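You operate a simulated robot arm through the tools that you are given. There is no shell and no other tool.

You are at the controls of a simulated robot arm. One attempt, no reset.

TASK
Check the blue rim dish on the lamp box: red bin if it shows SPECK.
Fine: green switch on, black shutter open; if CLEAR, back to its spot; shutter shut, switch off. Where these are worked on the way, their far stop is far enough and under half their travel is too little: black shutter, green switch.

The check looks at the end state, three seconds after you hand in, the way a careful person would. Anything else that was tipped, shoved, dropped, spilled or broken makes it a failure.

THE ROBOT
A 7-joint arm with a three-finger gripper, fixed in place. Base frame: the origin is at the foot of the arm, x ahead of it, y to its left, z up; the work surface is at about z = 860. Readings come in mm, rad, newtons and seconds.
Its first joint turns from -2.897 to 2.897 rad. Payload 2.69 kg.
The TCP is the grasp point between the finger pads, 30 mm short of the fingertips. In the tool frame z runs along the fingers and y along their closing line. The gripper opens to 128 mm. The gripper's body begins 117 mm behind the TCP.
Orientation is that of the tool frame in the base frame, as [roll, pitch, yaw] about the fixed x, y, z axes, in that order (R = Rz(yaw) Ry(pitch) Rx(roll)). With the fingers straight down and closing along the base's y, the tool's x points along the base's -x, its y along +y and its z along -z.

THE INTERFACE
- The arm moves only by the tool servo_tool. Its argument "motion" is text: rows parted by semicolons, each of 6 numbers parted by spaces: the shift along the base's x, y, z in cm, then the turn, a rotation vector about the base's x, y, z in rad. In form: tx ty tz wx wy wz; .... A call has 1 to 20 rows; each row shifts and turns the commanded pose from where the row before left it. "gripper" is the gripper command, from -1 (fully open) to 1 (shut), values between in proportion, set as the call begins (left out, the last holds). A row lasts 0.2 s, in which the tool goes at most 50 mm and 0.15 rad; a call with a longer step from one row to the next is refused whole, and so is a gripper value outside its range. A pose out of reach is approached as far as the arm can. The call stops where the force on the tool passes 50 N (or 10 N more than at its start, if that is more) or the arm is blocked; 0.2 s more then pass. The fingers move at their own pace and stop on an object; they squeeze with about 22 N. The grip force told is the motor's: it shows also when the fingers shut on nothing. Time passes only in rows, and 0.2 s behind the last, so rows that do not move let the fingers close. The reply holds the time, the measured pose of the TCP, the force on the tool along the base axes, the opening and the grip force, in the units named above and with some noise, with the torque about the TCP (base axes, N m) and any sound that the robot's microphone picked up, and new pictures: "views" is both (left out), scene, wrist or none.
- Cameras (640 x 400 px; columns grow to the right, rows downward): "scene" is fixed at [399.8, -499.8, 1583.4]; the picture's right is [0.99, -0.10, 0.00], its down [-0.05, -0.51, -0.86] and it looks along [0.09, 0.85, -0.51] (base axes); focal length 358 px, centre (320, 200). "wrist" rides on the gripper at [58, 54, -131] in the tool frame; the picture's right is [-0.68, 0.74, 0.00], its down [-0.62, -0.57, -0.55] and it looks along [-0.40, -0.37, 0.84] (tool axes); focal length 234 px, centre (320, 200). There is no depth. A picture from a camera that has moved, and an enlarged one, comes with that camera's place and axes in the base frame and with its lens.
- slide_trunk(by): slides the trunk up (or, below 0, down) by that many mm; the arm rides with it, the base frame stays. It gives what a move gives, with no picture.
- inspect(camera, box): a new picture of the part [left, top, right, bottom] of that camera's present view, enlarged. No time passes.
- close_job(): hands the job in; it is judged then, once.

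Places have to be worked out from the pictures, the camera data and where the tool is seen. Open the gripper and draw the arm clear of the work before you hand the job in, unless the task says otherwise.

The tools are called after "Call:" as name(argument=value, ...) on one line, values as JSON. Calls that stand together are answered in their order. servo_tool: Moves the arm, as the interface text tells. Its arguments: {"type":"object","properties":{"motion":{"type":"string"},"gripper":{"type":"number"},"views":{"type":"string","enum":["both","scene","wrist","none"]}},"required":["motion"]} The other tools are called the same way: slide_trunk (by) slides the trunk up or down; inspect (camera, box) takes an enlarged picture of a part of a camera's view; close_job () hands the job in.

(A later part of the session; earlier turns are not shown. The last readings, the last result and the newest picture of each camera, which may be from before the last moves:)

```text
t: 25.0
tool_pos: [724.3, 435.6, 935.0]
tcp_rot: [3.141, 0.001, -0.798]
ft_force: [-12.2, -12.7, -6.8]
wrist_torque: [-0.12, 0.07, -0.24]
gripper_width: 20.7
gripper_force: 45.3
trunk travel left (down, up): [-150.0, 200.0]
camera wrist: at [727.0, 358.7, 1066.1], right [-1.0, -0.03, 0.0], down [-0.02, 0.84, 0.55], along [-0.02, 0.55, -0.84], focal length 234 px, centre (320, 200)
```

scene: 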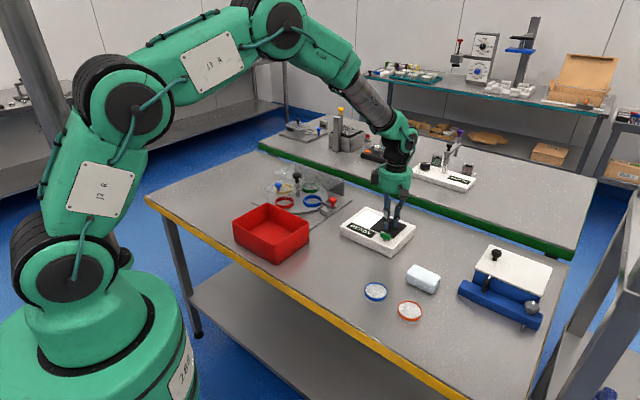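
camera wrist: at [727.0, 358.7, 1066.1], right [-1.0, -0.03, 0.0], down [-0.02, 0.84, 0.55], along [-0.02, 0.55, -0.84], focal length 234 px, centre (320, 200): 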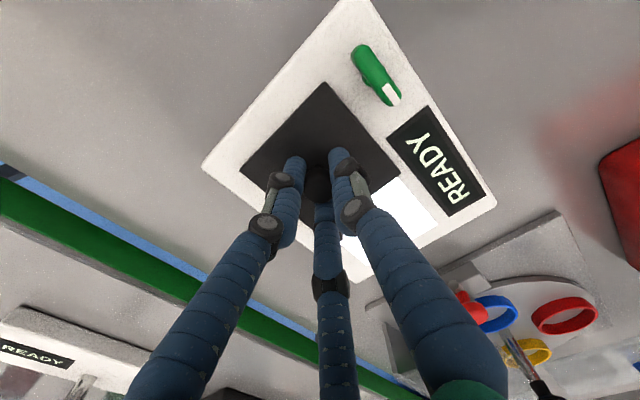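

About 76 mm of travel so far and it is still moving. I'll continue with small steps to reach the stop.

Call:
servo_tool(motion="0.15 -0.35 0 0 0 0; 0.2 -0.3 0 0 0 0; 0.25 -0.25 0 0 0 0; 0.25 -0.25 0 0 0 0; 0.25 -0.25 0 0 0 0; 0 0 0 0 0 0")

```text
t: 26.4
tool_pos: [736.2, 422.1, 935.4]
tcp_rot: [3.141, -0.001, -0.799]
ft_force: [1.9, 5.7, -11.1]
wrist_torque: [0.27, 0.0, -0.2]
gripper_width: 20.9
gripper_force: 44.9
trunk travel left (down, up): [-150.0, 200.0]
camera wrist: at [739.6, 345.8, 1066.1], right [-1.0, -0.03, 0.0], down [-0.03, 0.84, 0.55], along [-0.02, 0.55, -0.84], focal length 234 px, centre (320, 200)
```

scene: 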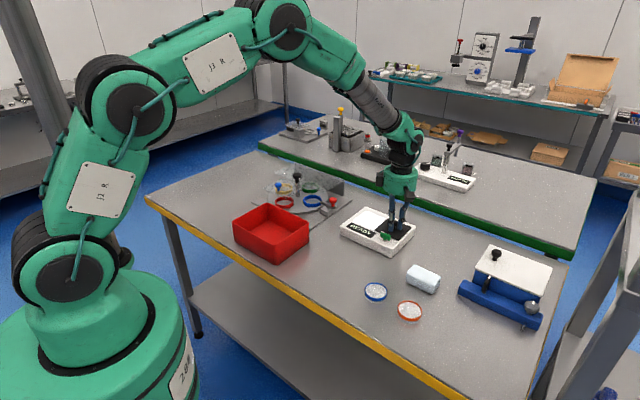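
wrist: 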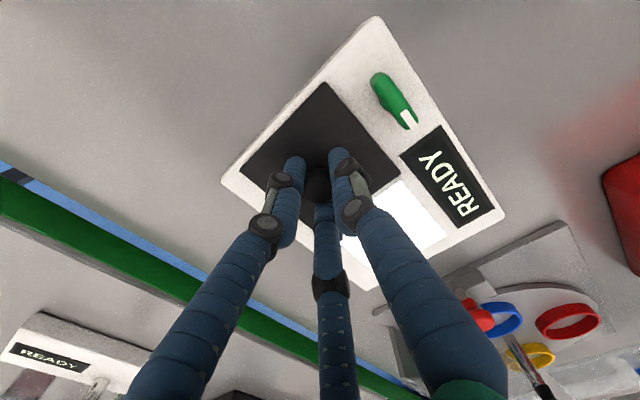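

Travel is now 94 mm with no stop felt yet. I'll take a little more, gently.

Call:
servo_tool(motion="0.2 -0.2 0 0 0 0; 0.2 -0.2 0 0 0 0; 0.2 -0.2 0 0 0 0; 0 0 0 0 0 0")

Call:
inspect(camera="scene", box=[320, 170, 440, 265])

```text
t: 27.1
tool_pos: [737.8, 421.8, 934.7]
tcp_rot: [3.141, 0.003, -0.796]
ft_force: [-9.6, 12.5, -2.0]
wrist_torque: [0.77, 0.26, -0.18]
gripper_width: 20.9
gripper_force: 44.8
trunk travel left (down, up): [-150.0, 200.0]
stopped in row 3: the force on the tool passed its limit at 54 N (the readings are from after the stop); the commanded pose is now the measured one
camera wrist: at [740.3, 345.2, 1065.9], right [-1.0, -0.03, 0.0], down [-0.03, 0.83, 0.55], along [-0.02, 0.55, -0.84], focal length 234 px, centre (320, 200)
```

scene: 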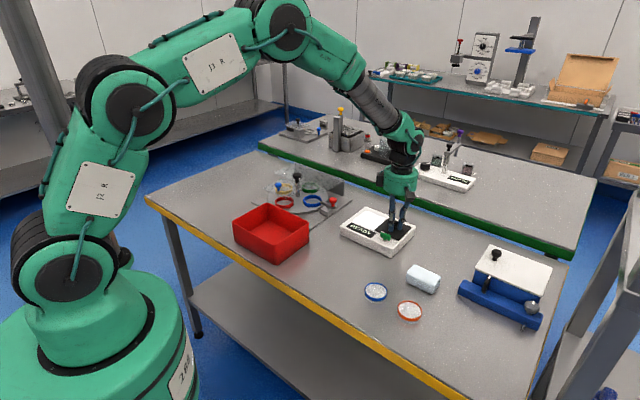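
wrist: 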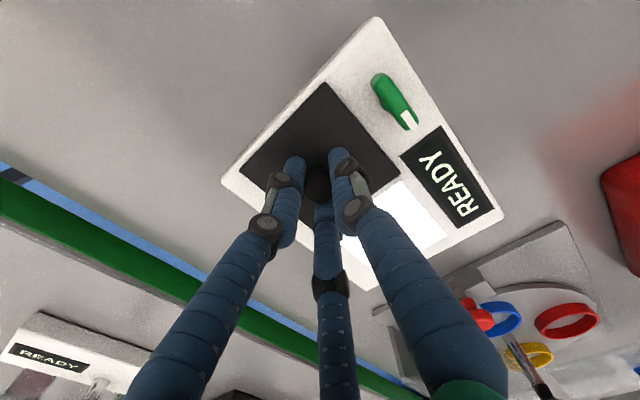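

```text
4.21 times, centred on (380, 218) of scene
camera zoom: at [399.8, -499.8, 1583.4], right [0.99, -0.1, 0.0], down [-0.05, -0.51, -0.86], along [0.09, 0.85, -0.51], focal length 1508 px, centre (67, 126)
```

zoom: 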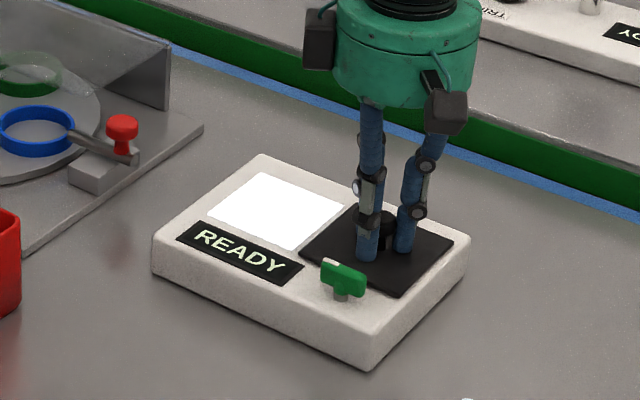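

The stop was reached (54 N), and the window is fully open and lit with its centre near (673, 491). I'll release the knob and rise.

Call:
servo_tool(motion="0 0 0 0 0 0; 0 0 0 0 0 0", gripper=0.1, views="none")

Call:
servo_tool(motion="0 0 2 0 0 0; 0 0 4 0 0 0; 0 0 4.5 0 0 0; 0 0 3 0 0 0")

```text
t: 27.8
tool_pos: [738.2, 420.0, 936.6]
tcp_rot: [-3.142, 0.002, -0.795]
ft_force: [-0.1, 0.9, 3.9]
wrist_torque: [-0.08, -0.19, -0.07]
gripper_width: 58.2
gripper_force: 0.3
trunk travel left (down, up): [-150.0, 200.0]
```

```text
t: 28.8
tool_pos: [737.1, 419.7, 1072.4]
tcp_rot: [3.14, 0.003, -0.796]
ft_force: [0.2, 0.5, -0.1]
wrist_torque: [0.02, -0.03, -0.01]
gripper_width: 57.9
gripper_force: 0.0
trunk travel left (down, up): [-150.0, 200.0]
camera wrist: at [741.1, 342.6, 1203.0], right [-1.0, -0.03, 0.0], down [-0.03, 0.83, 0.55], along [-0.02, 0.55, -0.84], focal length 234 px, centre (320, 200)
```

scene: 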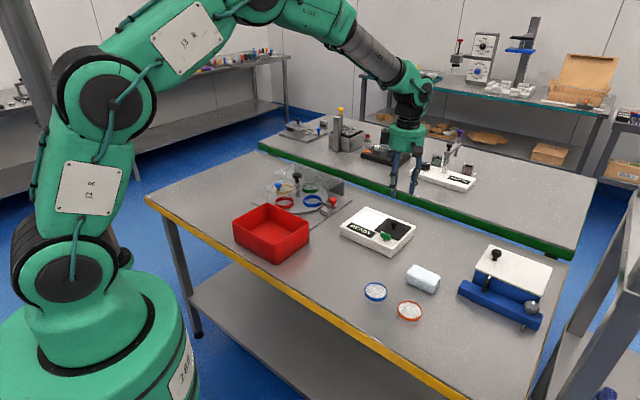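
wrist: 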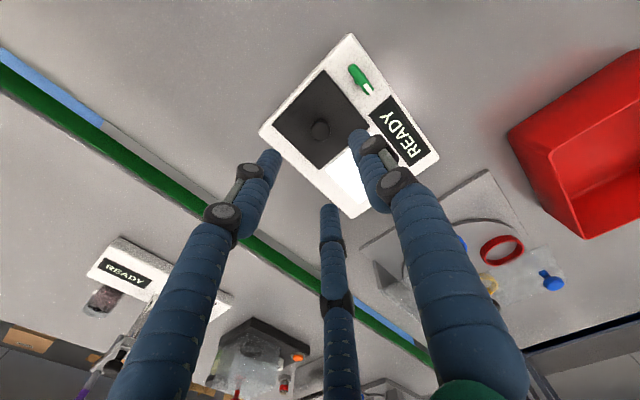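

The window is open and glowing, and the switch shows READY. Now I'll go above the blue-rim dish (about (620, 188)), turning so the fingers straddle it without pointing at the orange dish, and open to about 90 mm.

Call:
servo_tool(motion="-0.98 -1.93 0 0 0 -0.13; -0.98 -1.93 0 0 0 -0.13; -0.98 -1.93 0 0 0 -0.13; -0.98 -1.93 0 0 0 -0.13; -0.98 -1.93 0 0 0 -0.13; -0.98 -1.93 0 0 0 -0.13; -0.98 -1.93 -0.5 0 0 -0.13; -0.98 -1.93 -1 0 0 -0.13; -0.98 -1.93 -1.5 0 0 -0.13; -0.98 -1.93 -1.5 0 0 -0.13; -0.98 -1.93 -1.5 0 0 -0.13; -0.98 -1.93 -1.5 0 0 -0.13; 0 0 0 0 0 0", gripper=-0.4)

Call:
inspect(camera="wrist", box=[230, 60, 430, 220])

Call:
inspect(camera="scene", box=[320, 170, 440, 330])

```text
t: 31.6
tool_pos: [621.3, 187.3, 994.7]
tcp_rot: [3.142, 0.003, -2.357]
ft_force: [-0.3, -0.4, 0.2]
wrist_torque: [0.05, 0.0, 0.01]
gripper_width: 89.8
gripper_force: 0.0
trunk travel left (down, up): [-150.0, 200.0]
camera wrist: at [542.9, 187.0, 1126.1], right [-0.04, 1.0, 0.0], down [0.83, 0.03, 0.55], along [0.55, 0.02, -0.84], focal length 234 px, centre (320, 200)
```

scene: 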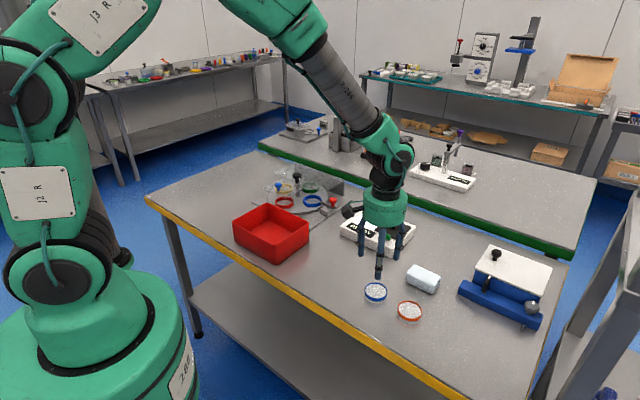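
wrist: 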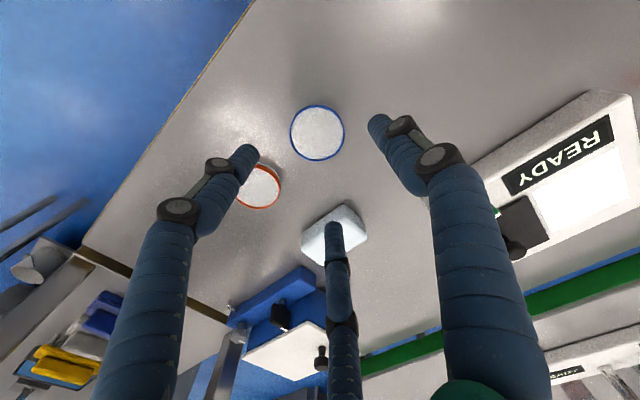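

```text
2.50 times, centred on (330, 140) of wrist
camera zoom: at [542.9, 187.0, 1126.1], right [-0.04, 1.0, 0.0], down [0.83, 0.03, 0.55], along [0.55, 0.02, -0.84], focal length 585 px, centre (295, 350)
```

zoom: 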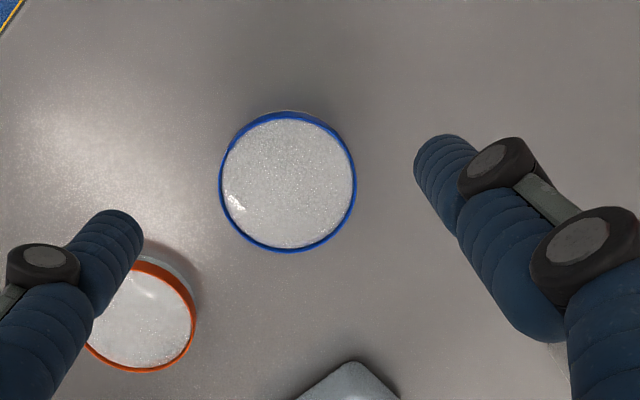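

```text
2.50 times, centred on (380, 250) of scene
camera zoom: at [399.8, -499.8, 1583.4], right [0.99, -0.1, 0.0], down [-0.05, -0.51, -0.86], along [0.09, 0.85, -0.51], focal length 895 px, centre (170, 75)
```

zoom: 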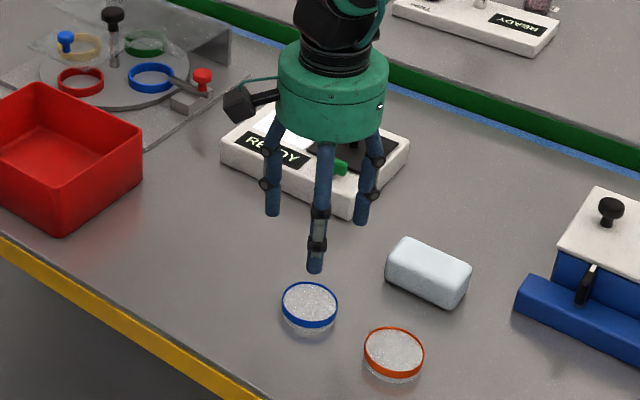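

Refined dish centre is (620, 187) with a 59 mm diameter, almost directly below the TCP. I'll descend most of the way and check clearance.

Call:
servo_tool(motion="-0.15 0 -3 0 0 0; 0 0 -3 0 0 0; 0 0 -1.5 0 0 0; 0 0 -0.8 0 0 0; 0 0 0 0 0 0")

Call:
inspect(camera="wrist", box=[200, 60, 440, 250])

Call:
inspect(camera="scene", box=[320, 210, 440, 330])

```text
t: 32.8
tool_pos: [620.2, 189.4, 913.0]
tcp_rot: [3.141, 0.004, -2.355]
ft_force: [-0.3, 0.6, 0.2]
wrist_torque: [0.0, 0.03, -0.02]
gripper_width: 89.8
gripper_force: 0.0
trunk travel left (down, up): [-150.0, 200.0]
camera wrist: at [540.4, 187.7, 1043.0], right [-0.04, 1.0, 0.0], down [0.83, 0.03, 0.55], along [0.55, 0.03, -0.84], focal length 234 px, centre (320, 200)
```

scene: 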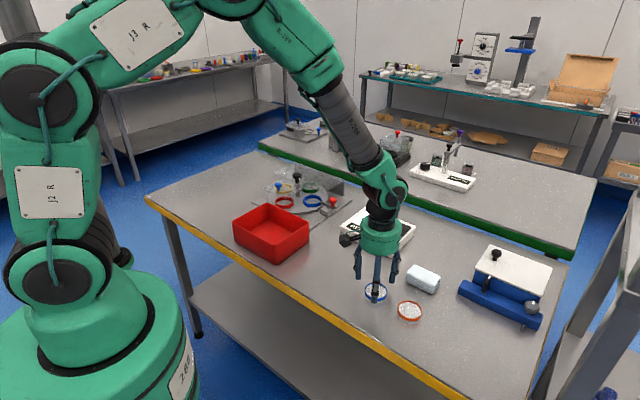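
wrist: 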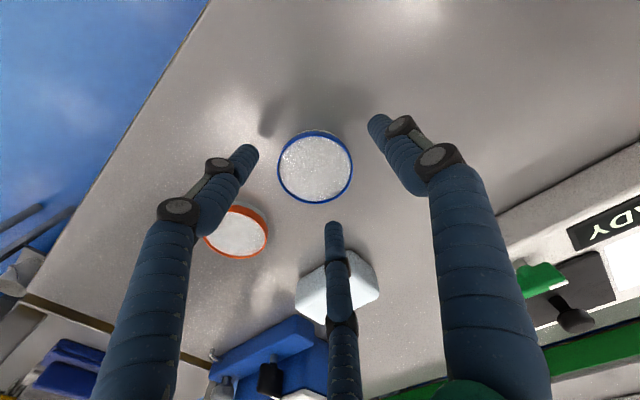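

```text
2.11 times, centred on (320, 155) of wrist
camera zoom: at [540.4, 187.7, 1043.0], right [-0.04, 1.0, 0.0], down [0.83, 0.03, 0.55], along [0.55, 0.03, -0.84], focal length 493 px, centre (320, 295)
```

zoom: 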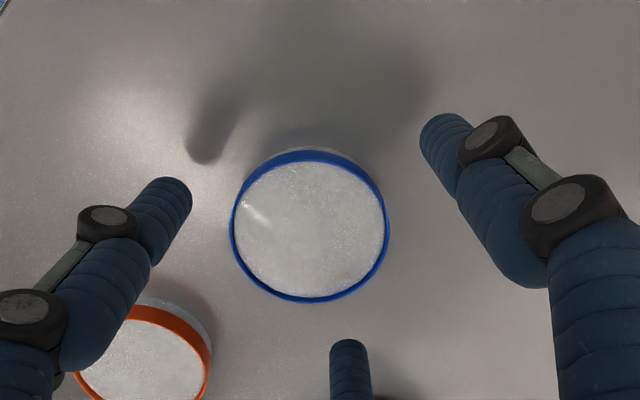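

```text
3.33 times, centred on (380, 270) of scene
camera zoom: at [399.8, -499.8, 1583.4], right [0.99, -0.1, 0.0], down [-0.05, -0.51, -0.86], along [0.09, 0.85, -0.51], focal length 1193 px, centre (120, -33)
```

zoom: 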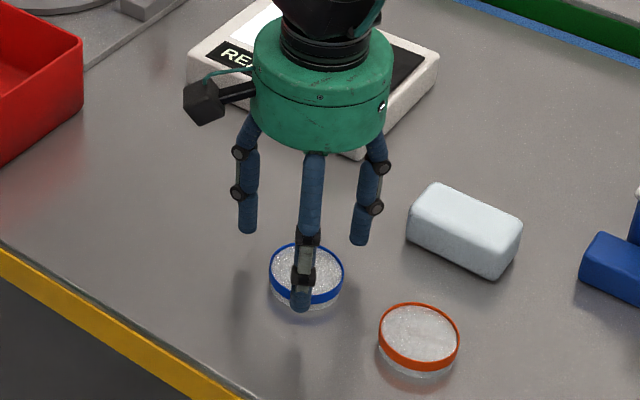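

The dish is centred between the fingers, and the block and orange dish are clear. I'll descend the last 19 mm and close on it.

Call:
servo_tool(motion="-0.1 -0.1 -0.7 0 0 0; 0 0 -0.7 0 0 0; 0 0 -0.5 0 0 0; 0 0 0 0 0 0", views="none")

Call:
servo_tool(motion="0 0 0 0 0 0; 0 0 0 0 0 0; 0 0 0 0 0 0", gripper=1)

Call:
inspect(camera="wrist", box=[230, 80, 430, 250])

```text
t: 33.8
tool_pos: [618.3, 188.5, 893.4]
tcp_rot: [3.141, 0.004, -2.357]
ft_force: [0.5, 0.0, -0.3]
wrist_torque: [0.01, 0.01, -0.05]
gripper_width: 89.6
gripper_force: 0.0
trunk travel left (down, up): [-150.0, 200.0]
```

```text
t: 34.5
tool_pos: [617.3, 187.8, 892.6]
tcp_rot: [3.141, 0.005, -2.357]
ft_force: [0.5, -0.4, 0.8]
wrist_torque: [0.0, 0.02, 0.02]
gripper_width: 59.0
gripper_force: 22.2
trunk travel left (down, up): [-150.0, 200.0]
camera wrist: at [539.6, 186.6, 1023.8], right [-0.04, 1.0, 0.0], down [0.83, 0.03, 0.55], along [0.55, 0.03, -0.84], focal length 234 px, centre (320, 200)
```

scene: 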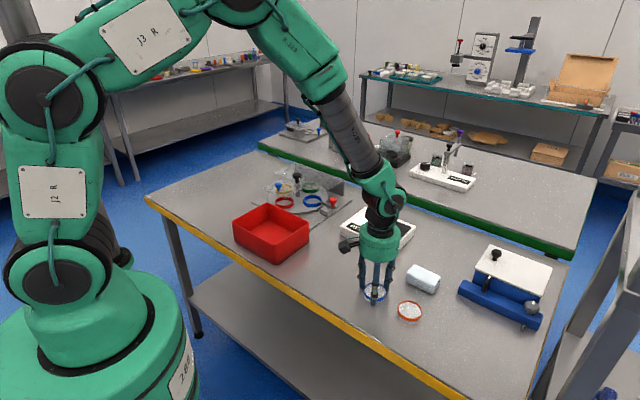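
wrist: 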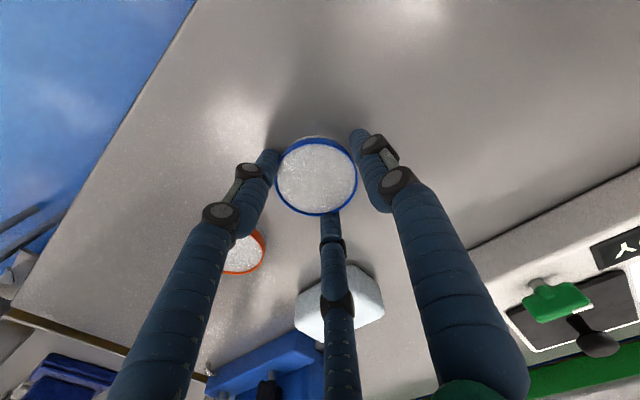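

```text
2.35 times, centred on (330, 165) of wrist
camera zoom: at [539.6, 186.6, 1023.8], right [-0.04, 1.0, 0.0], down [0.83, 0.03, 0.55], along [0.55, 0.03, -0.84], focal length 551 px, centre (296, 282)
```

zoom: 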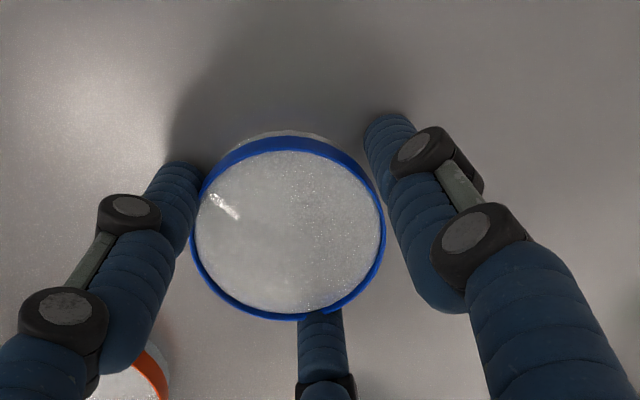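

The dish is held at 59 mm with balanced forces; its original spot corresponds to TCP (617.5, 188, 893). I'll lift and check.

Call:
servo_tool(motion="0 0 1 0 0 0; 0 0 2 0 0 0; 0 0 3 0 0 0; 0 0 3 0 0 0; 0 0 3 0 0 0; 0 0 0 0 0 0")

Call:
inspect(camera="scene", box=[320, 190, 440, 330])

```text
t: 36.0
tool_pos: [620.2, 187.2, 1014.4]
tcp_rot: [-3.142, 0.003, -2.356]
ft_force: [-0.1, -1.6, -0.2]
wrist_torque: [0.01, -0.03, 0.04]
gripper_width: 58.2
gripper_force: 22.0
trunk travel left (down, up): [-150.0, 200.0]
camera wrist: at [540.8, 187.2, 1145.1], right [-0.04, 1.0, 0.0], down [0.83, 0.03, 0.55], along [0.55, 0.03, -0.83], focal length 234 px, centre (320, 200)
```

scene: 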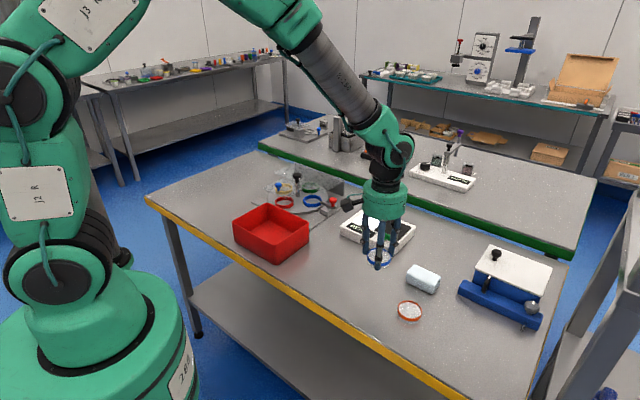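
wrist: 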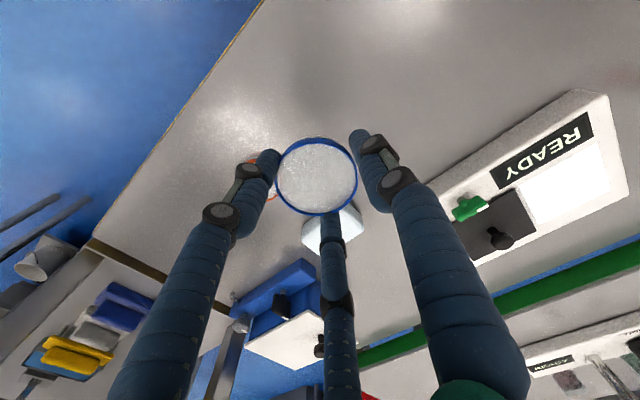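

```text
2.86 times, centred on (380, 260) of scene
camera zoom: at [399.8, -499.8, 1583.4], right [0.99, -0.1, 0.0], down [-0.05, -0.51, -0.86], along [0.09, 0.85, -0.51], focal length 1023 px, centre (149, 29)
```

zoom: 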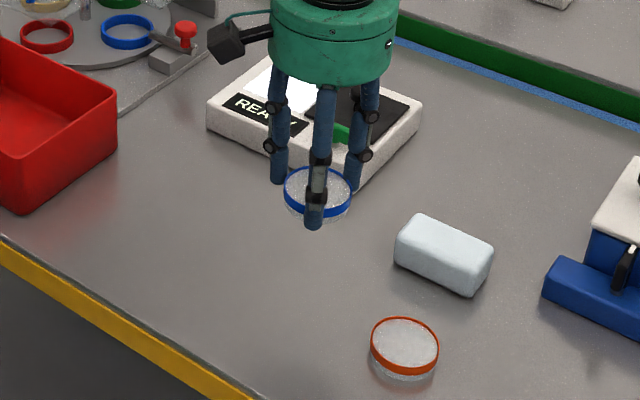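

The dish is securely held. I'll carry it over to the open window at (673, 491), staying high.

Call:
servo_tool(motion="0.46 2.5 0 0 0 0; 0.46 2.5 0 0 0 0; 0.46 2.5 0 0 0 0; 0.46 2.5 0 0 0 0; 0.46 2.5 0 0 0 0; 0.46 2.5 0 0 0 0; 0.46 2.5 0 0 0 0; 0.46 2.5 0 0 0 0; 0.46 2.5 0 0 0 0; 0.46 2.5 0 0 0 0; 0.46 2.5 0 0 0 0; 0.47 2.7 0 0 0 0; 0 0 -2 0 0 0; 0 0 -2 0 0 0; 0 0 0 0 0 0")

Call:
inspect(camera="wrist", box=[230, 60, 430, 230])

Call:
inspect(camera="scene", box=[320, 170, 440, 265])

```text
t: 39.1
tool_pos: [674.5, 489.3, 972.7]
tcp_rot: [-3.141, 0.001, -2.356]
ft_force: [-0.6, 0.8, 0.0]
wrist_torque: [-0.01, 0.01, -0.01]
gripper_width: 55.5
gripper_force: 22.0
trunk travel left (down, up): [-150.0, 200.0]
camera wrist: at [595.3, 488.2, 1104.9], right [-0.04, 1.0, 0.0], down [0.83, 0.03, 0.55], along [0.55, 0.03, -0.84], focal length 234 px, centre (320, 200)
```

scene: 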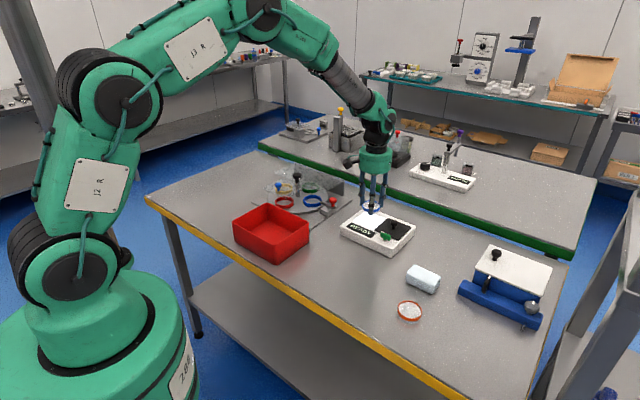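
wrist: 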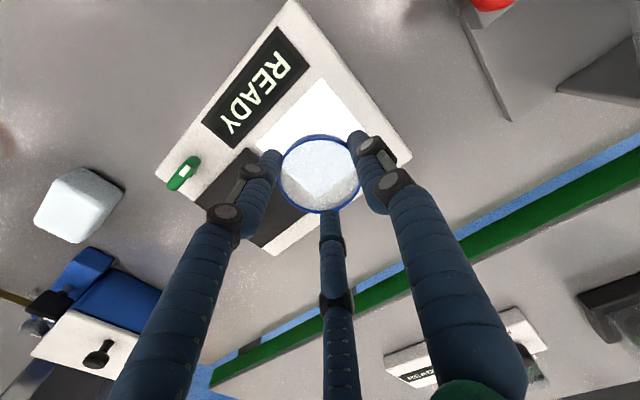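

```text
2.35 times, centred on (330, 145) of wrist
camera zoom: at [595.3, 488.2, 1104.9], right [-0.04, 1.0, 0.0], down [0.83, 0.03, 0.55], along [0.55, 0.03, -0.84], focal length 551 px, centre (296, 329)
```

zoom: 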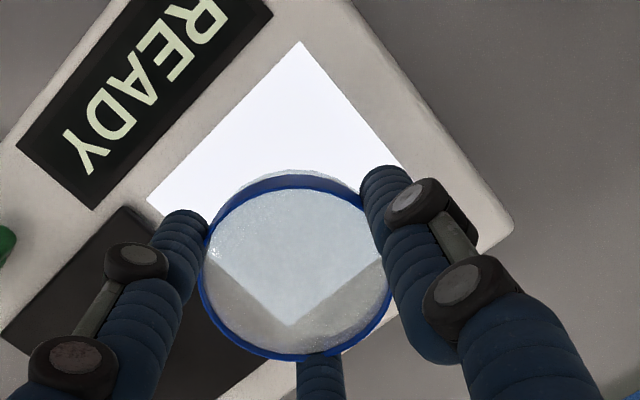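

```text
4.21 times, centred on (380, 218) of scene
camera zoom: at [399.8, -499.8, 1583.4], right [0.99, -0.1, 0.0], down [-0.05, -0.51, -0.86], along [0.09, 0.85, -0.51], focal length 1508 px, centre (67, 126)
```

zoom: 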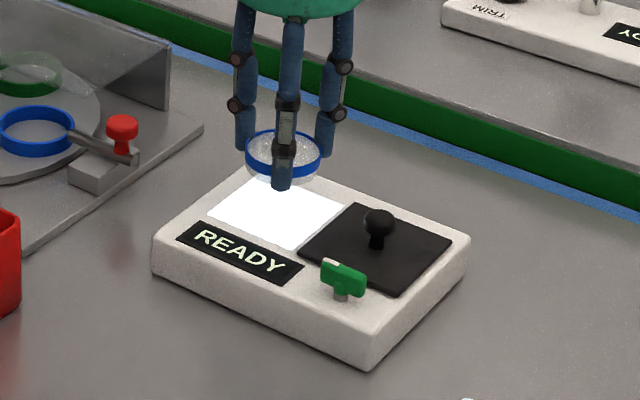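

The window is about 81 mm wide and centred at (673, 491.5), right under the dish. I'll lower to about 1 cm above contact first.

Call:
servo_tool(motion="0 0 -1.5 0 0 0; 0 0 -1 0 0 0; 0 0 -0.8 0 0 0; 0 0 -0.4 0 0 0; 0 0 0 0 0 0")

Call:
inspect(camera="scene", box=[330, 180, 420, 260])

```text
t: 40.4
tool_pos: [673.6, 489.4, 936.4]
tcp_rot: [-3.141, 0.002, -2.355]
ft_force: [0.1, 0.1, -0.4]
wrist_torque: [0.0, 0.02, -0.01]
gripper_width: 55.5
gripper_force: 21.9
trunk travel left (down, up): [-150.0, 200.0]
camera wrist: at [595.0, 488.6, 1066.9], right [-0.04, 1.0, 0.0], down [0.83, 0.03, 0.55], along [0.55, 0.03, -0.83], focal length 234 px, centre (320, 200)
```

scene: 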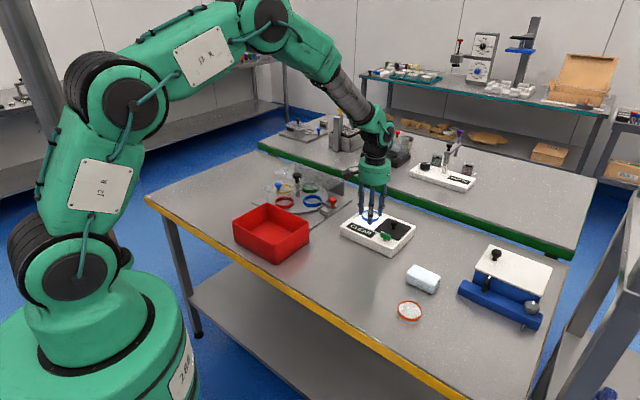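
wrist: 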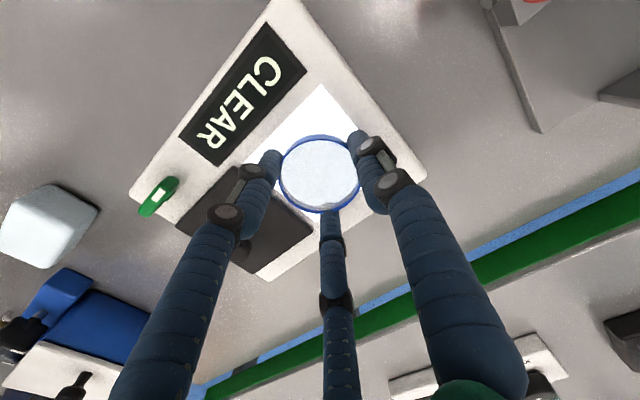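

```text
5.00 times, centred on (375, 220) of scene
camera zoom: at [399.8, -499.8, 1583.4], right [0.99, -0.1, 0.0], down [-0.05, -0.51, -0.86], along [0.09, 0.85, -0.51], focal length 1790 px, centre (45, 100)
```

zoom: 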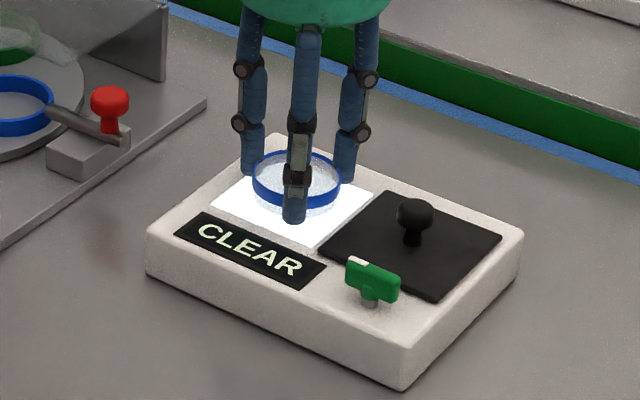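

The display already reads CLEAR while I hover. I'll set the dish down properly and confirm the reading once it rests.

Call:
servo_tool(motion="0 0 -0.3 0 0 0; 0 0 -0.3 0 0 0; 0 0 0 0 0 0", views="none")

```text
t: 41.1
tool_pos: [672.3, 490.4, 932.0]
tcp_rot: [3.14, 0.006, -2.356]
ft_force: [0.4, -0.2, 14.3]
wrist_torque: [-0.03, 0.0, -0.11]
gripper_width: 55.3
gripper_force: 22.0
trunk travel left (down, up): [-150.0, 200.0]
```

A 14 N upward force shows the dish is resting on the window. I'll ease up 1 mm, release, and wait for the reading.

Call:
servo_tool(motion="0 0 0.1 0 0 0; 0 0 0 0 0 0", views="none")

Call:
servo_tool(motion="0 0 0 0 0 0; 0 0 0 0 0 0; 0 0 0 0 0 0; 0 0 0 0 0 0; 0 0 0 0 0 0; 0 0 0 0 0 0; 0 0 0 0 0 0; 0 0 0 0 0 0; 0 0 0 0 0 0; 0 0 0 0 0 0", gripper=-0.35)

Call:
inspect(camera="scene", box=[330, 180, 420, 260])

Call:
inspect(camera="wrist", box=[120, 20, 430, 240])

```text
t: 41.8
tool_pos: [673.4, 489.8, 932.7]
tcp_rot: [3.141, 0.003, -2.357]
ft_force: [3.9, 2.9, 10.6]
wrist_torque: [0.11, -0.14, -0.02]
gripper_width: 55.0
gripper_force: 21.7
trunk travel left (down, up): [-150.0, 200.0]
```

```text
t: 44.0
tool_pos: [673.1, 490.1, 931.3]
tcp_rot: [3.141, 0.003, -2.358]
ft_force: [-0.3, -0.4, -0.6]
wrist_torque: [0.01, 0.0, -0.02]
gripper_width: 86.2
gripper_force: 0.0
trunk travel left (down, up): [-150.0, 200.0]
camera wrist: at [594.3, 488.7, 1062.2], right [-0.04, 1.0, 0.0], down [0.83, 0.03, 0.55], along [0.55, 0.03, -0.84], focal length 234 px, centre (320, 200)
```

scene: 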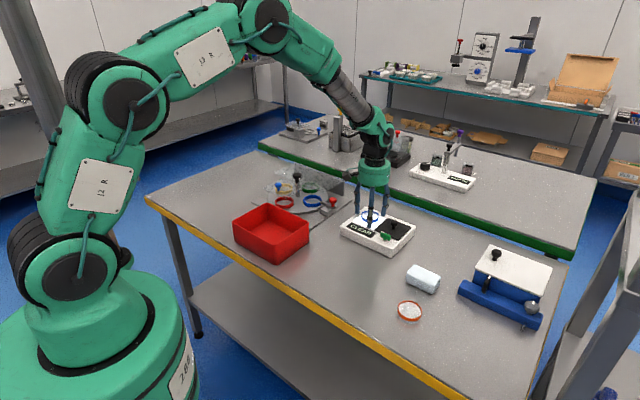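
wrist: 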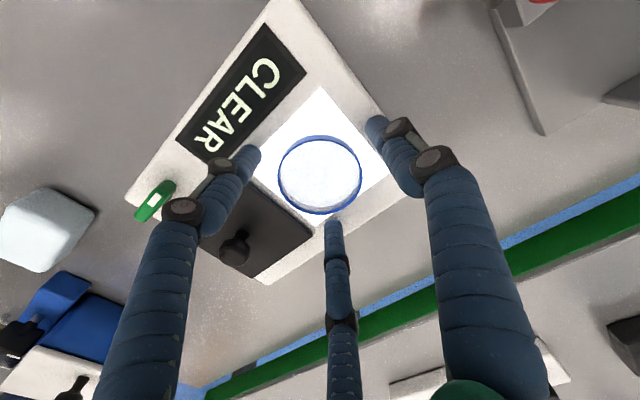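

```text
5.00 times, centred on (375, 220) of scene
camera zoom: at [399.8, -499.8, 1583.4], right [0.99, -0.1, 0.0], down [-0.05, -0.51, -0.86], along [0.09, 0.85, -0.51], focal length 1790 px, centre (45, 100)
```

zoom: 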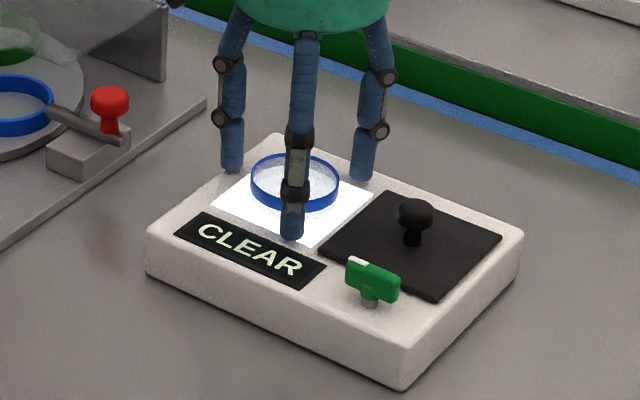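

```text
1.82 times, centred on (275, 130) of wrist
camera zoom: at [594.3, 488.7, 1062.2], right [-0.04, 1.0, 0.0], down [0.83, 0.03, 0.55], along [0.55, 0.03, -0.84], focal length 426 px, centre (402, 327)
```

zoom: 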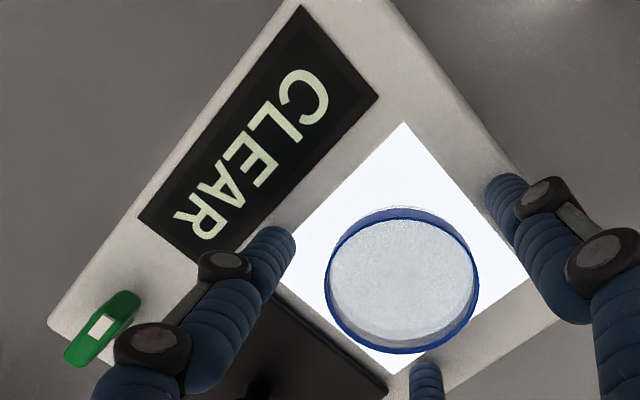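

The reading is steadily CLEAR with the dish resting centred on the window, and no speck is visible. I'll lower slightly, re-grip the dish, and take it back to its spot.

Call:
servo_tool(motion="0 0 -0.2 0 0 0; 0 0 -0.2 0 0 0; 0 0 0 0 0 0", views="none")

Call:
servo_tool(motion="0 0 0 0 0 0; 0 0 0 0 0 0; 0 0 0 0 0 0", gripper=1)

Call:
inspect(camera="wrist", box=[230, 80, 430, 250])

```text
t: 44.8
tool_pos: [673.6, 489.6, 926.8]
tcp_rot: [-3.141, 0.0, -2.356]
ft_force: [0.1, -0.2, 0.4]
wrist_torque: [0.01, 0.01, -0.02]
gripper_width: 86.5
gripper_force: 0.1
trunk travel left (down, up): [-150.0, 200.0]
```

```text
t: 45.5
tool_pos: [674.3, 491.0, 930.0]
tcp_rot: [3.141, 0.008, -2.357]
ft_force: [3.5, 0.6, 23.1]
wrist_torque: [-0.88, 0.14, 0.16]
gripper_width: 54.6
gripper_force: 21.4
trunk travel left (down, up): [-150.0, 200.0]
camera wrist: at [594.7, 488.8, 1060.5], right [-0.04, 1.0, 0.0], down [0.83, 0.03, 0.55], along [0.55, 0.03, -0.83], focal length 234 px, centre (320, 200)
```

scene: 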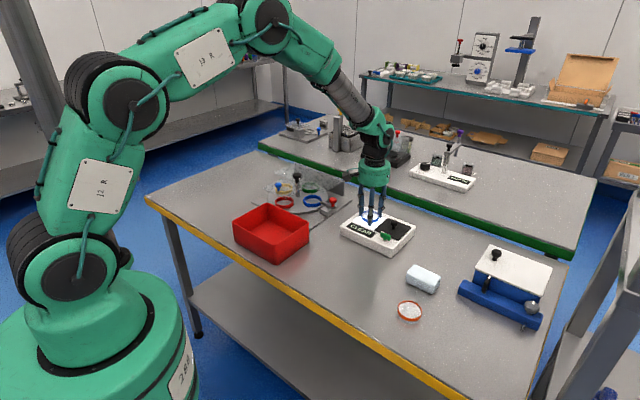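
wrist: 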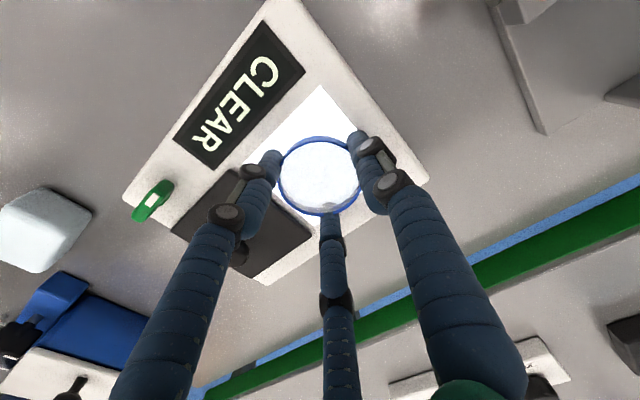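

```text
2.35 times, centred on (330, 165) of wrist
camera zoom: at [594.7, 488.8, 1060.5], right [-0.04, 1.0, 0.0], down [0.83, 0.03, 0.55], along [0.55, 0.03, -0.83], focal length 551 px, centre (296, 282)
```

zoom: 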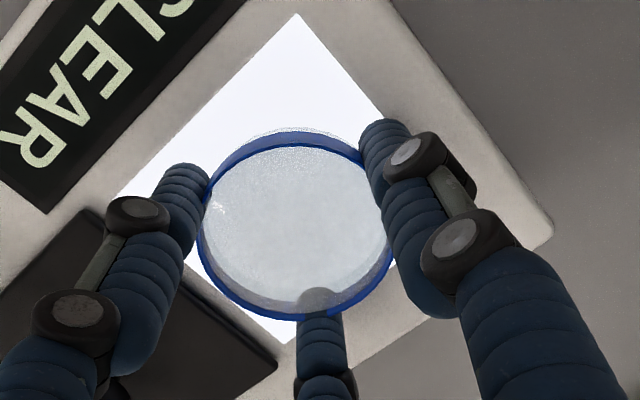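

The dish is re-gripped at 54.6 mm. There is a 23 N upward push, likely the fingertips touching the box surface, so I'll lift slowly to relieve it and check that the dish comes along level.

Call:
servo_tool(motion="0 0 0.3 0 0 0; 0 0 0.3 0 0 0; 0 0 0.5 0 0 0; 0 0 1 0 0 0; 0 0 1.5 0 0 0; 0 0 0 0 0 0")

Call:
inspect(camera="scene", box=[330, 160, 420, 260])

Call:
inspect(camera="wrist", box=[230, 80, 430, 250])

```text
t: 47.0
tool_pos: [674.4, 489.1, 963.4]
tcp_rot: [3.141, 0.002, -2.355]
ft_force: [0.2, -0.2, 0.4]
wrist_torque: [0.01, -0.02, 0.02]
gripper_width: 54.6
gripper_force: 21.2
trunk travel left (down, up): [-150.0, 200.0]
camera wrist: at [594.0, 487.2, 1094.0], right [-0.04, 1.0, 0.0], down [0.83, 0.03, 0.55], along [0.55, 0.03, -0.84], focal length 234 px, centre (320, 200)
```

scene: 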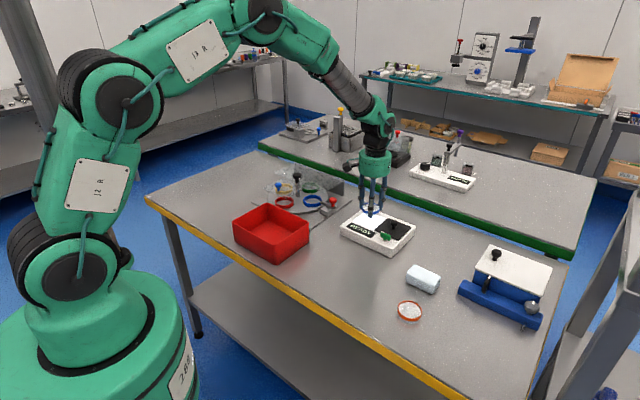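
wrist: 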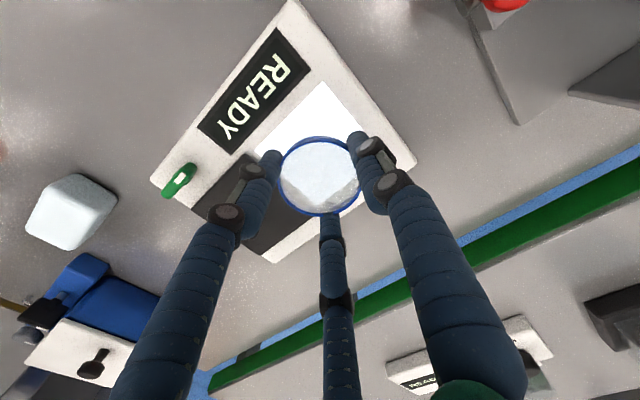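

```text
4.00 times, centred on (375, 210) of scene
camera zoom: at [399.8, -499.8, 1583.4], right [0.99, -0.1, 0.0], down [-0.05, -0.51, -0.86], along [0.09, 0.85, -0.51], focal length 1432 px, centre (100, 160)
```

zoom: 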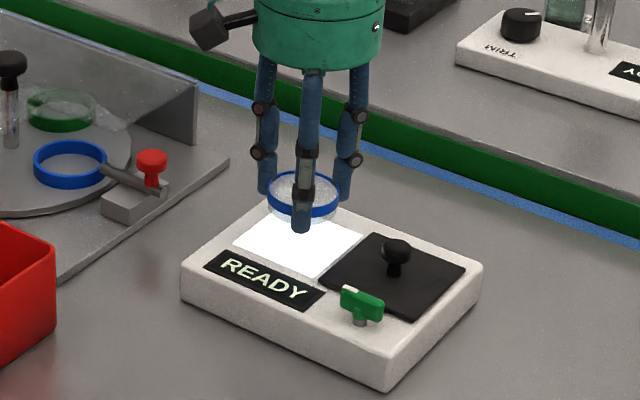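

```text
2.35 times, centred on (330, 165) of wrist
camera zoom: at [594.0, 487.2, 1094.0], right [-0.04, 1.0, 0.0], down [0.83, 0.03, 0.55], along [0.55, 0.03, -0.84], focal length 551 px, centre (296, 282)
```

zoom: 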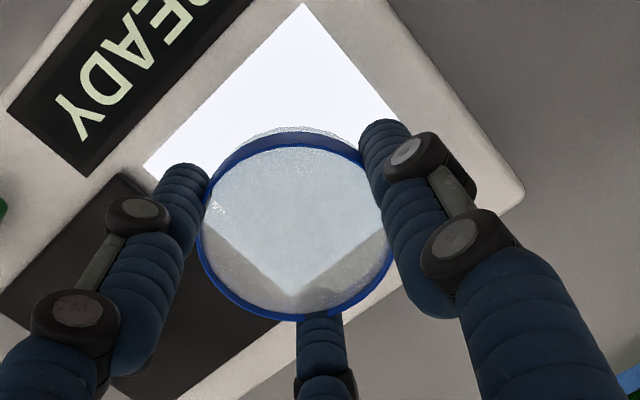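

The dish is held level and the display is back to READY. I'll raise and carry it back by the exact reverse shift to its original spot.

Call:
servo_tool(motion="0 0 2.5 0 0 0; 0 0 2.5 0 0 0; -0.46 -2.5 0 0 0 0; -0.46 -2.5 0 0 0 0; -0.46 -2.5 0 0 0 0; -0.46 -2.5 0 0 0 0; -0.46 -2.5 0 0 0 0; -0.46 -2.5 0 0 0 0; -0.46 -2.5 0 0 0 0; -0.46 -2.5 0 0 0 0; -0.46 -2.5 0 0 0 0; -0.46 -2.5 0 0 0 0; -0.46 -2.5 0 0 0 0; -0.47 -2.7 0 0 0 0; 0 0 -2 0 0 0; 0 0 -2.5 0 0 0; 0 0 -2.5 0 0 0; 0 0 -1.5 0 0 0; 0 0 -1 0 0 0; 0 0 0 0 0 0")

Call:
inspect(camera="scene", box=[320, 210, 440, 330])

```text
t: 51.1
tool_pos: [619.2, 186.8, 917.6]
tcp_rot: [3.141, 0.003, -2.356]
ft_force: [-0.4, -0.8, -0.1]
wrist_torque: [-0.02, 0.02, 0.03]
gripper_width: 54.6
gripper_force: 21.7
trunk travel left (down, up): [-150.0, 200.0]
camera wrist: at [539.8, 185.4, 1049.4], right [-0.04, 1.0, 0.0], down [0.83, 0.03, 0.55], along [0.55, 0.03, -0.83], focal length 234 px, centre (320, 200)
```

scene: 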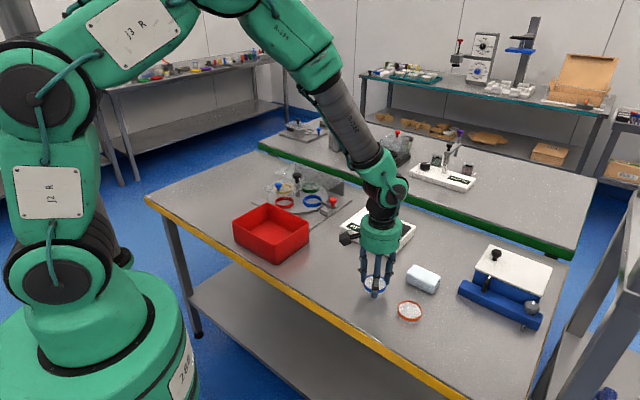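
wrist: 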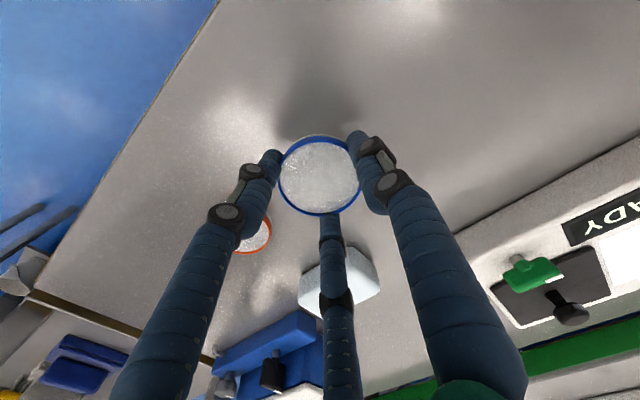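

```text
3.33 times, centred on (380, 270) of scene
camera zoom: at [399.8, -499.8, 1583.4], right [0.99, -0.1, 0.0], down [-0.05, -0.51, -0.86], along [0.09, 0.85, -0.51], focal length 1193 px, centre (120, -33)
```

zoom: 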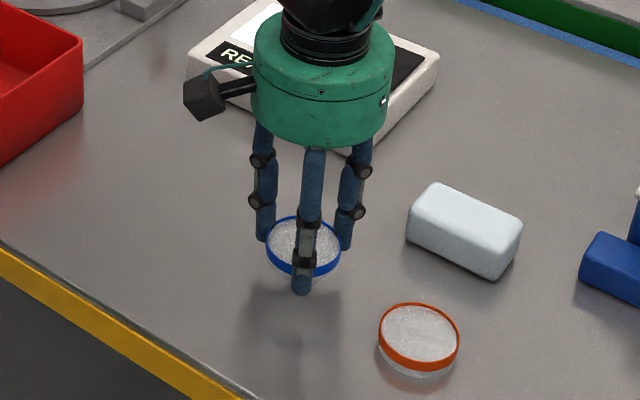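

Above the original spot. I'll lower in small steps until it touches the table.

Call:
servo_tool(motion="0 0 -0.6 0 0 0; 0 0 -0.5 0 0 0; 0 0 -0.4 0 0 0; 0 0 0 0 0 0", views="none")

Call:
servo_tool(motion="0 0 -0.2 0 0 0; 0 0 -0.2 0 0 0; 0 0 0 0 0 0", views="none")

```text
t: 52.1
tool_pos: [618.7, 187.5, 903.7]
tcp_rot: [-3.14, 0.001, -2.358]
ft_force: [-0.4, 0.6, -0.7]
wrist_torque: [0.0, 0.0, 0.01]
gripper_width: 54.6
gripper_force: 22.8
trunk travel left (down, up): [-150.0, 200.0]
```

```text
t: 53.0
tool_pos: [617.8, 187.8, 899.7]
tcp_rot: [-3.141, 0.004, -2.356]
ft_force: [-0.1, 0.4, -0.9]
wrist_torque: [-0.03, 0.02, -0.01]
gripper_width: 54.9
gripper_force: 22.5
trunk travel left (down, up): [-150.0, 200.0]
```

Call:
servo_tool(motion="0 0 -0.15 0 0 0; 0 0 -0.15 0 0 0; 0 0 0 0 0 0")

Call:
inspect(camera="scene", box=[340, 250, 430, 330])

```text
t: 53.8
tool_pos: [617.1, 188.5, 896.2]
tcp_rot: [3.141, 0.004, -2.356]
ft_force: [0.3, -0.2, -0.8]
wrist_torque: [0.01, 0.0, -0.01]
gripper_width: 54.6
gripper_force: 22.6
trunk travel left (down, up): [-150.0, 200.0]
camera wrist: at [538.8, 186.9, 1027.1], right [-0.04, 1.0, 0.0], down [0.83, 0.03, 0.55], along [0.55, 0.03, -0.84], focal length 234 px, centre (320, 200)
```

scene: 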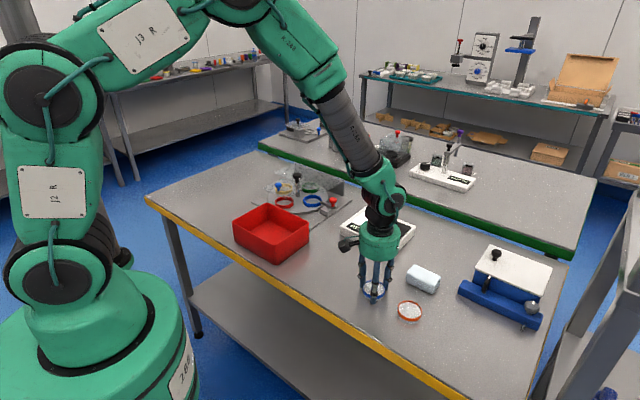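
wrist: 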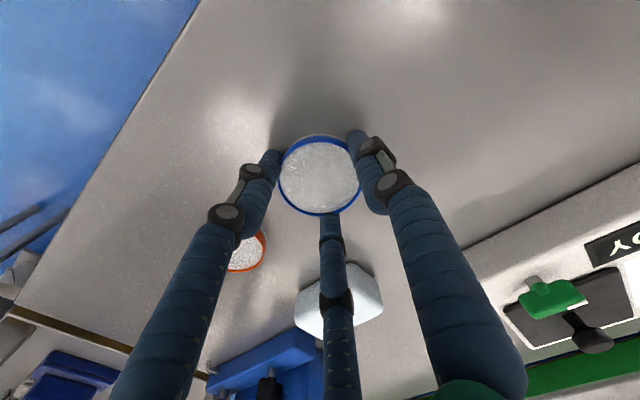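

```text
5.00 times, centred on (385, 290) of scene
camera zoom: at [399.8, -499.8, 1583.4], right [0.99, -0.1, 0.0], down [-0.05, -0.51, -0.86], along [0.09, 0.85, -0.51], focal length 1790 px, centre (-5, -250)
```

zoom: 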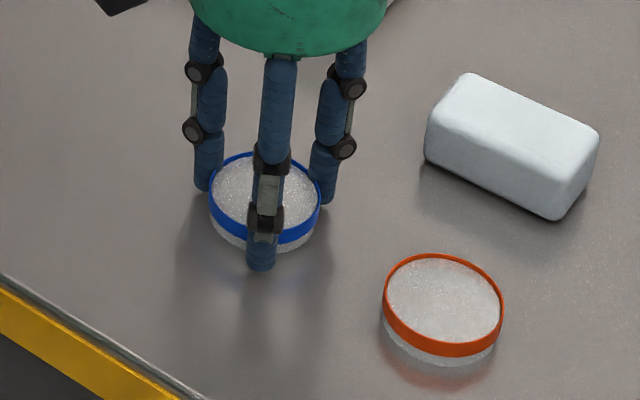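

Near the table but no contact yet. I'll lower in 1 mm steps.

Call:
servo_tool(motion="0 0 -0.1 0 0 0; 0 0 -0.1 0 0 0; 0 0 0 0 0 0", views="none")

```text
t: 54.5
tool_pos: [617.8, 189.2, 893.1]
tcp_rot: [-3.141, 0.002, -2.357]
ft_force: [0.3, 0.1, -0.4]
wrist_torque: [-0.05, -0.01, -0.03]
gripper_width: 54.7
gripper_force: 22.0
trunk travel left (down, up): [-150.0, 200.0]
```

Call:
servo_tool(motion="0 0 -0.1 0 0 0; 0 0 -0.1 0 0 0; 0 0 0 0 0 0", views="none")

```text
t: 55.4
tool_pos: [617.8, 187.9, 892.2]
tcp_rot: [3.141, 0.003, -2.355]
ft_force: [-0.3, 0.8, 0.6]
wrist_torque: [0.01, -0.02, 0.03]
gripper_width: 54.9
gripper_force: 21.9
trunk travel left (down, up): [-150.0, 200.0]
```

Call:
servo_tool(motion="0 0 -0.1 0 0 0; 0 0 -0.05 0 0 0; 0 0 0 0 0 0", views="none")

```text
t: 56.1
tool_pos: [618.6, 187.1, 890.6]
tcp_rot: [3.141, 0.003, -2.357]
ft_force: [0.2, -0.3, 0.5]
wrist_torque: [-0.02, 0.02, 0.01]
gripper_width: 54.7
gripper_force: 22.5
trunk travel left (down, up): [-150.0, 200.0]
```

Still no contact, so the fingertips are probably level with or just below the dish base. I'll continue in 1 mm steps.

Call:
servo_tool(motion="0 0 -0.1 0 0 0; 0 0 0 0 0 0", views="none")

Call:
servo_tool(motion="0 0 -0.1 0 0 0; 0 0 0 0 0 0")

Call:
inspect(camera="scene", box=[340, 250, 430, 330])

```text
t: 56.8
tool_pos: [618.3, 187.2, 888.7]
tcp_rot: [3.14, 0.001, -2.355]
ft_force: [-1.5, 0.2, 3.9]
wrist_torque: [-0.12, 0.06, -0.06]
gripper_width: 54.9
gripper_force: 22.1
trunk travel left (down, up): [-150.0, 200.0]
```

```text
t: 57.4
tool_pos: [617.6, 187.6, 889.8]
tcp_rot: [-3.142, 0.003, -2.357]
ft_force: [-2.9, -4.6, 15.5]
wrist_torque: [-0.73, 0.24, -0.11]
gripper_width: 54.6
gripper_force: 21.4
trunk travel left (down, up): [-150.0, 200.0]
camera wrist: at [539.4, 186.4, 1020.6], right [-0.04, 1.0, 0.0], down [0.83, 0.03, 0.55], along [0.55, 0.03, -0.83], focal length 234 px, centre (320, 200)
```

scene: 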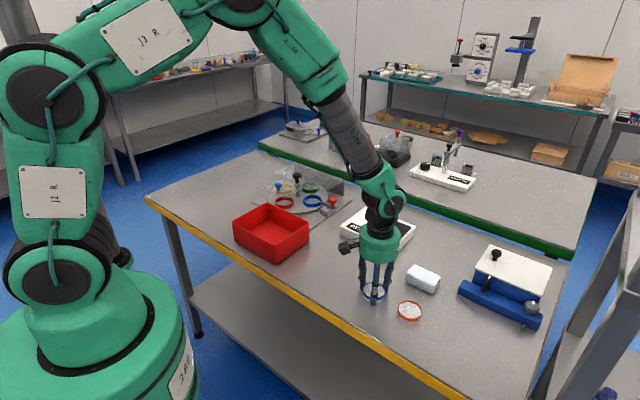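
wrist: 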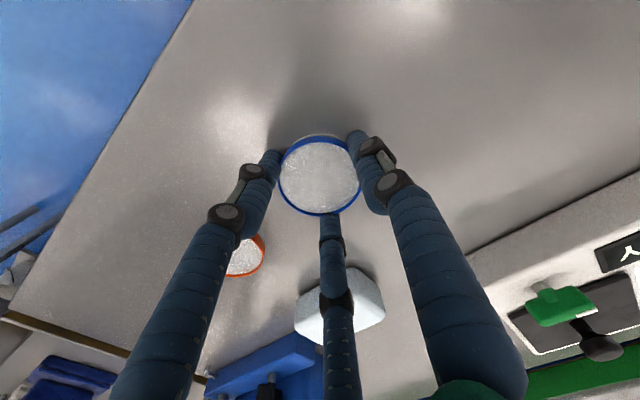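

```text
5.00 times, centred on (385, 290) of scene
camera zoom: at [399.8, -499.8, 1583.4], right [0.99, -0.1, 0.0], down [-0.05, -0.51, -0.86], along [0.09, 0.85, -0.51], focal length 1790 px, centre (-5, -250)
```

zoom: 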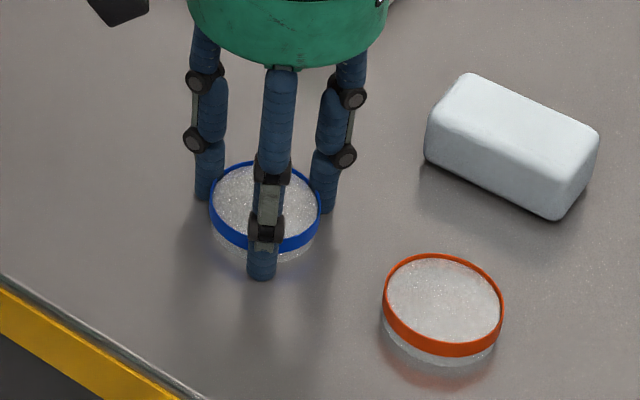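

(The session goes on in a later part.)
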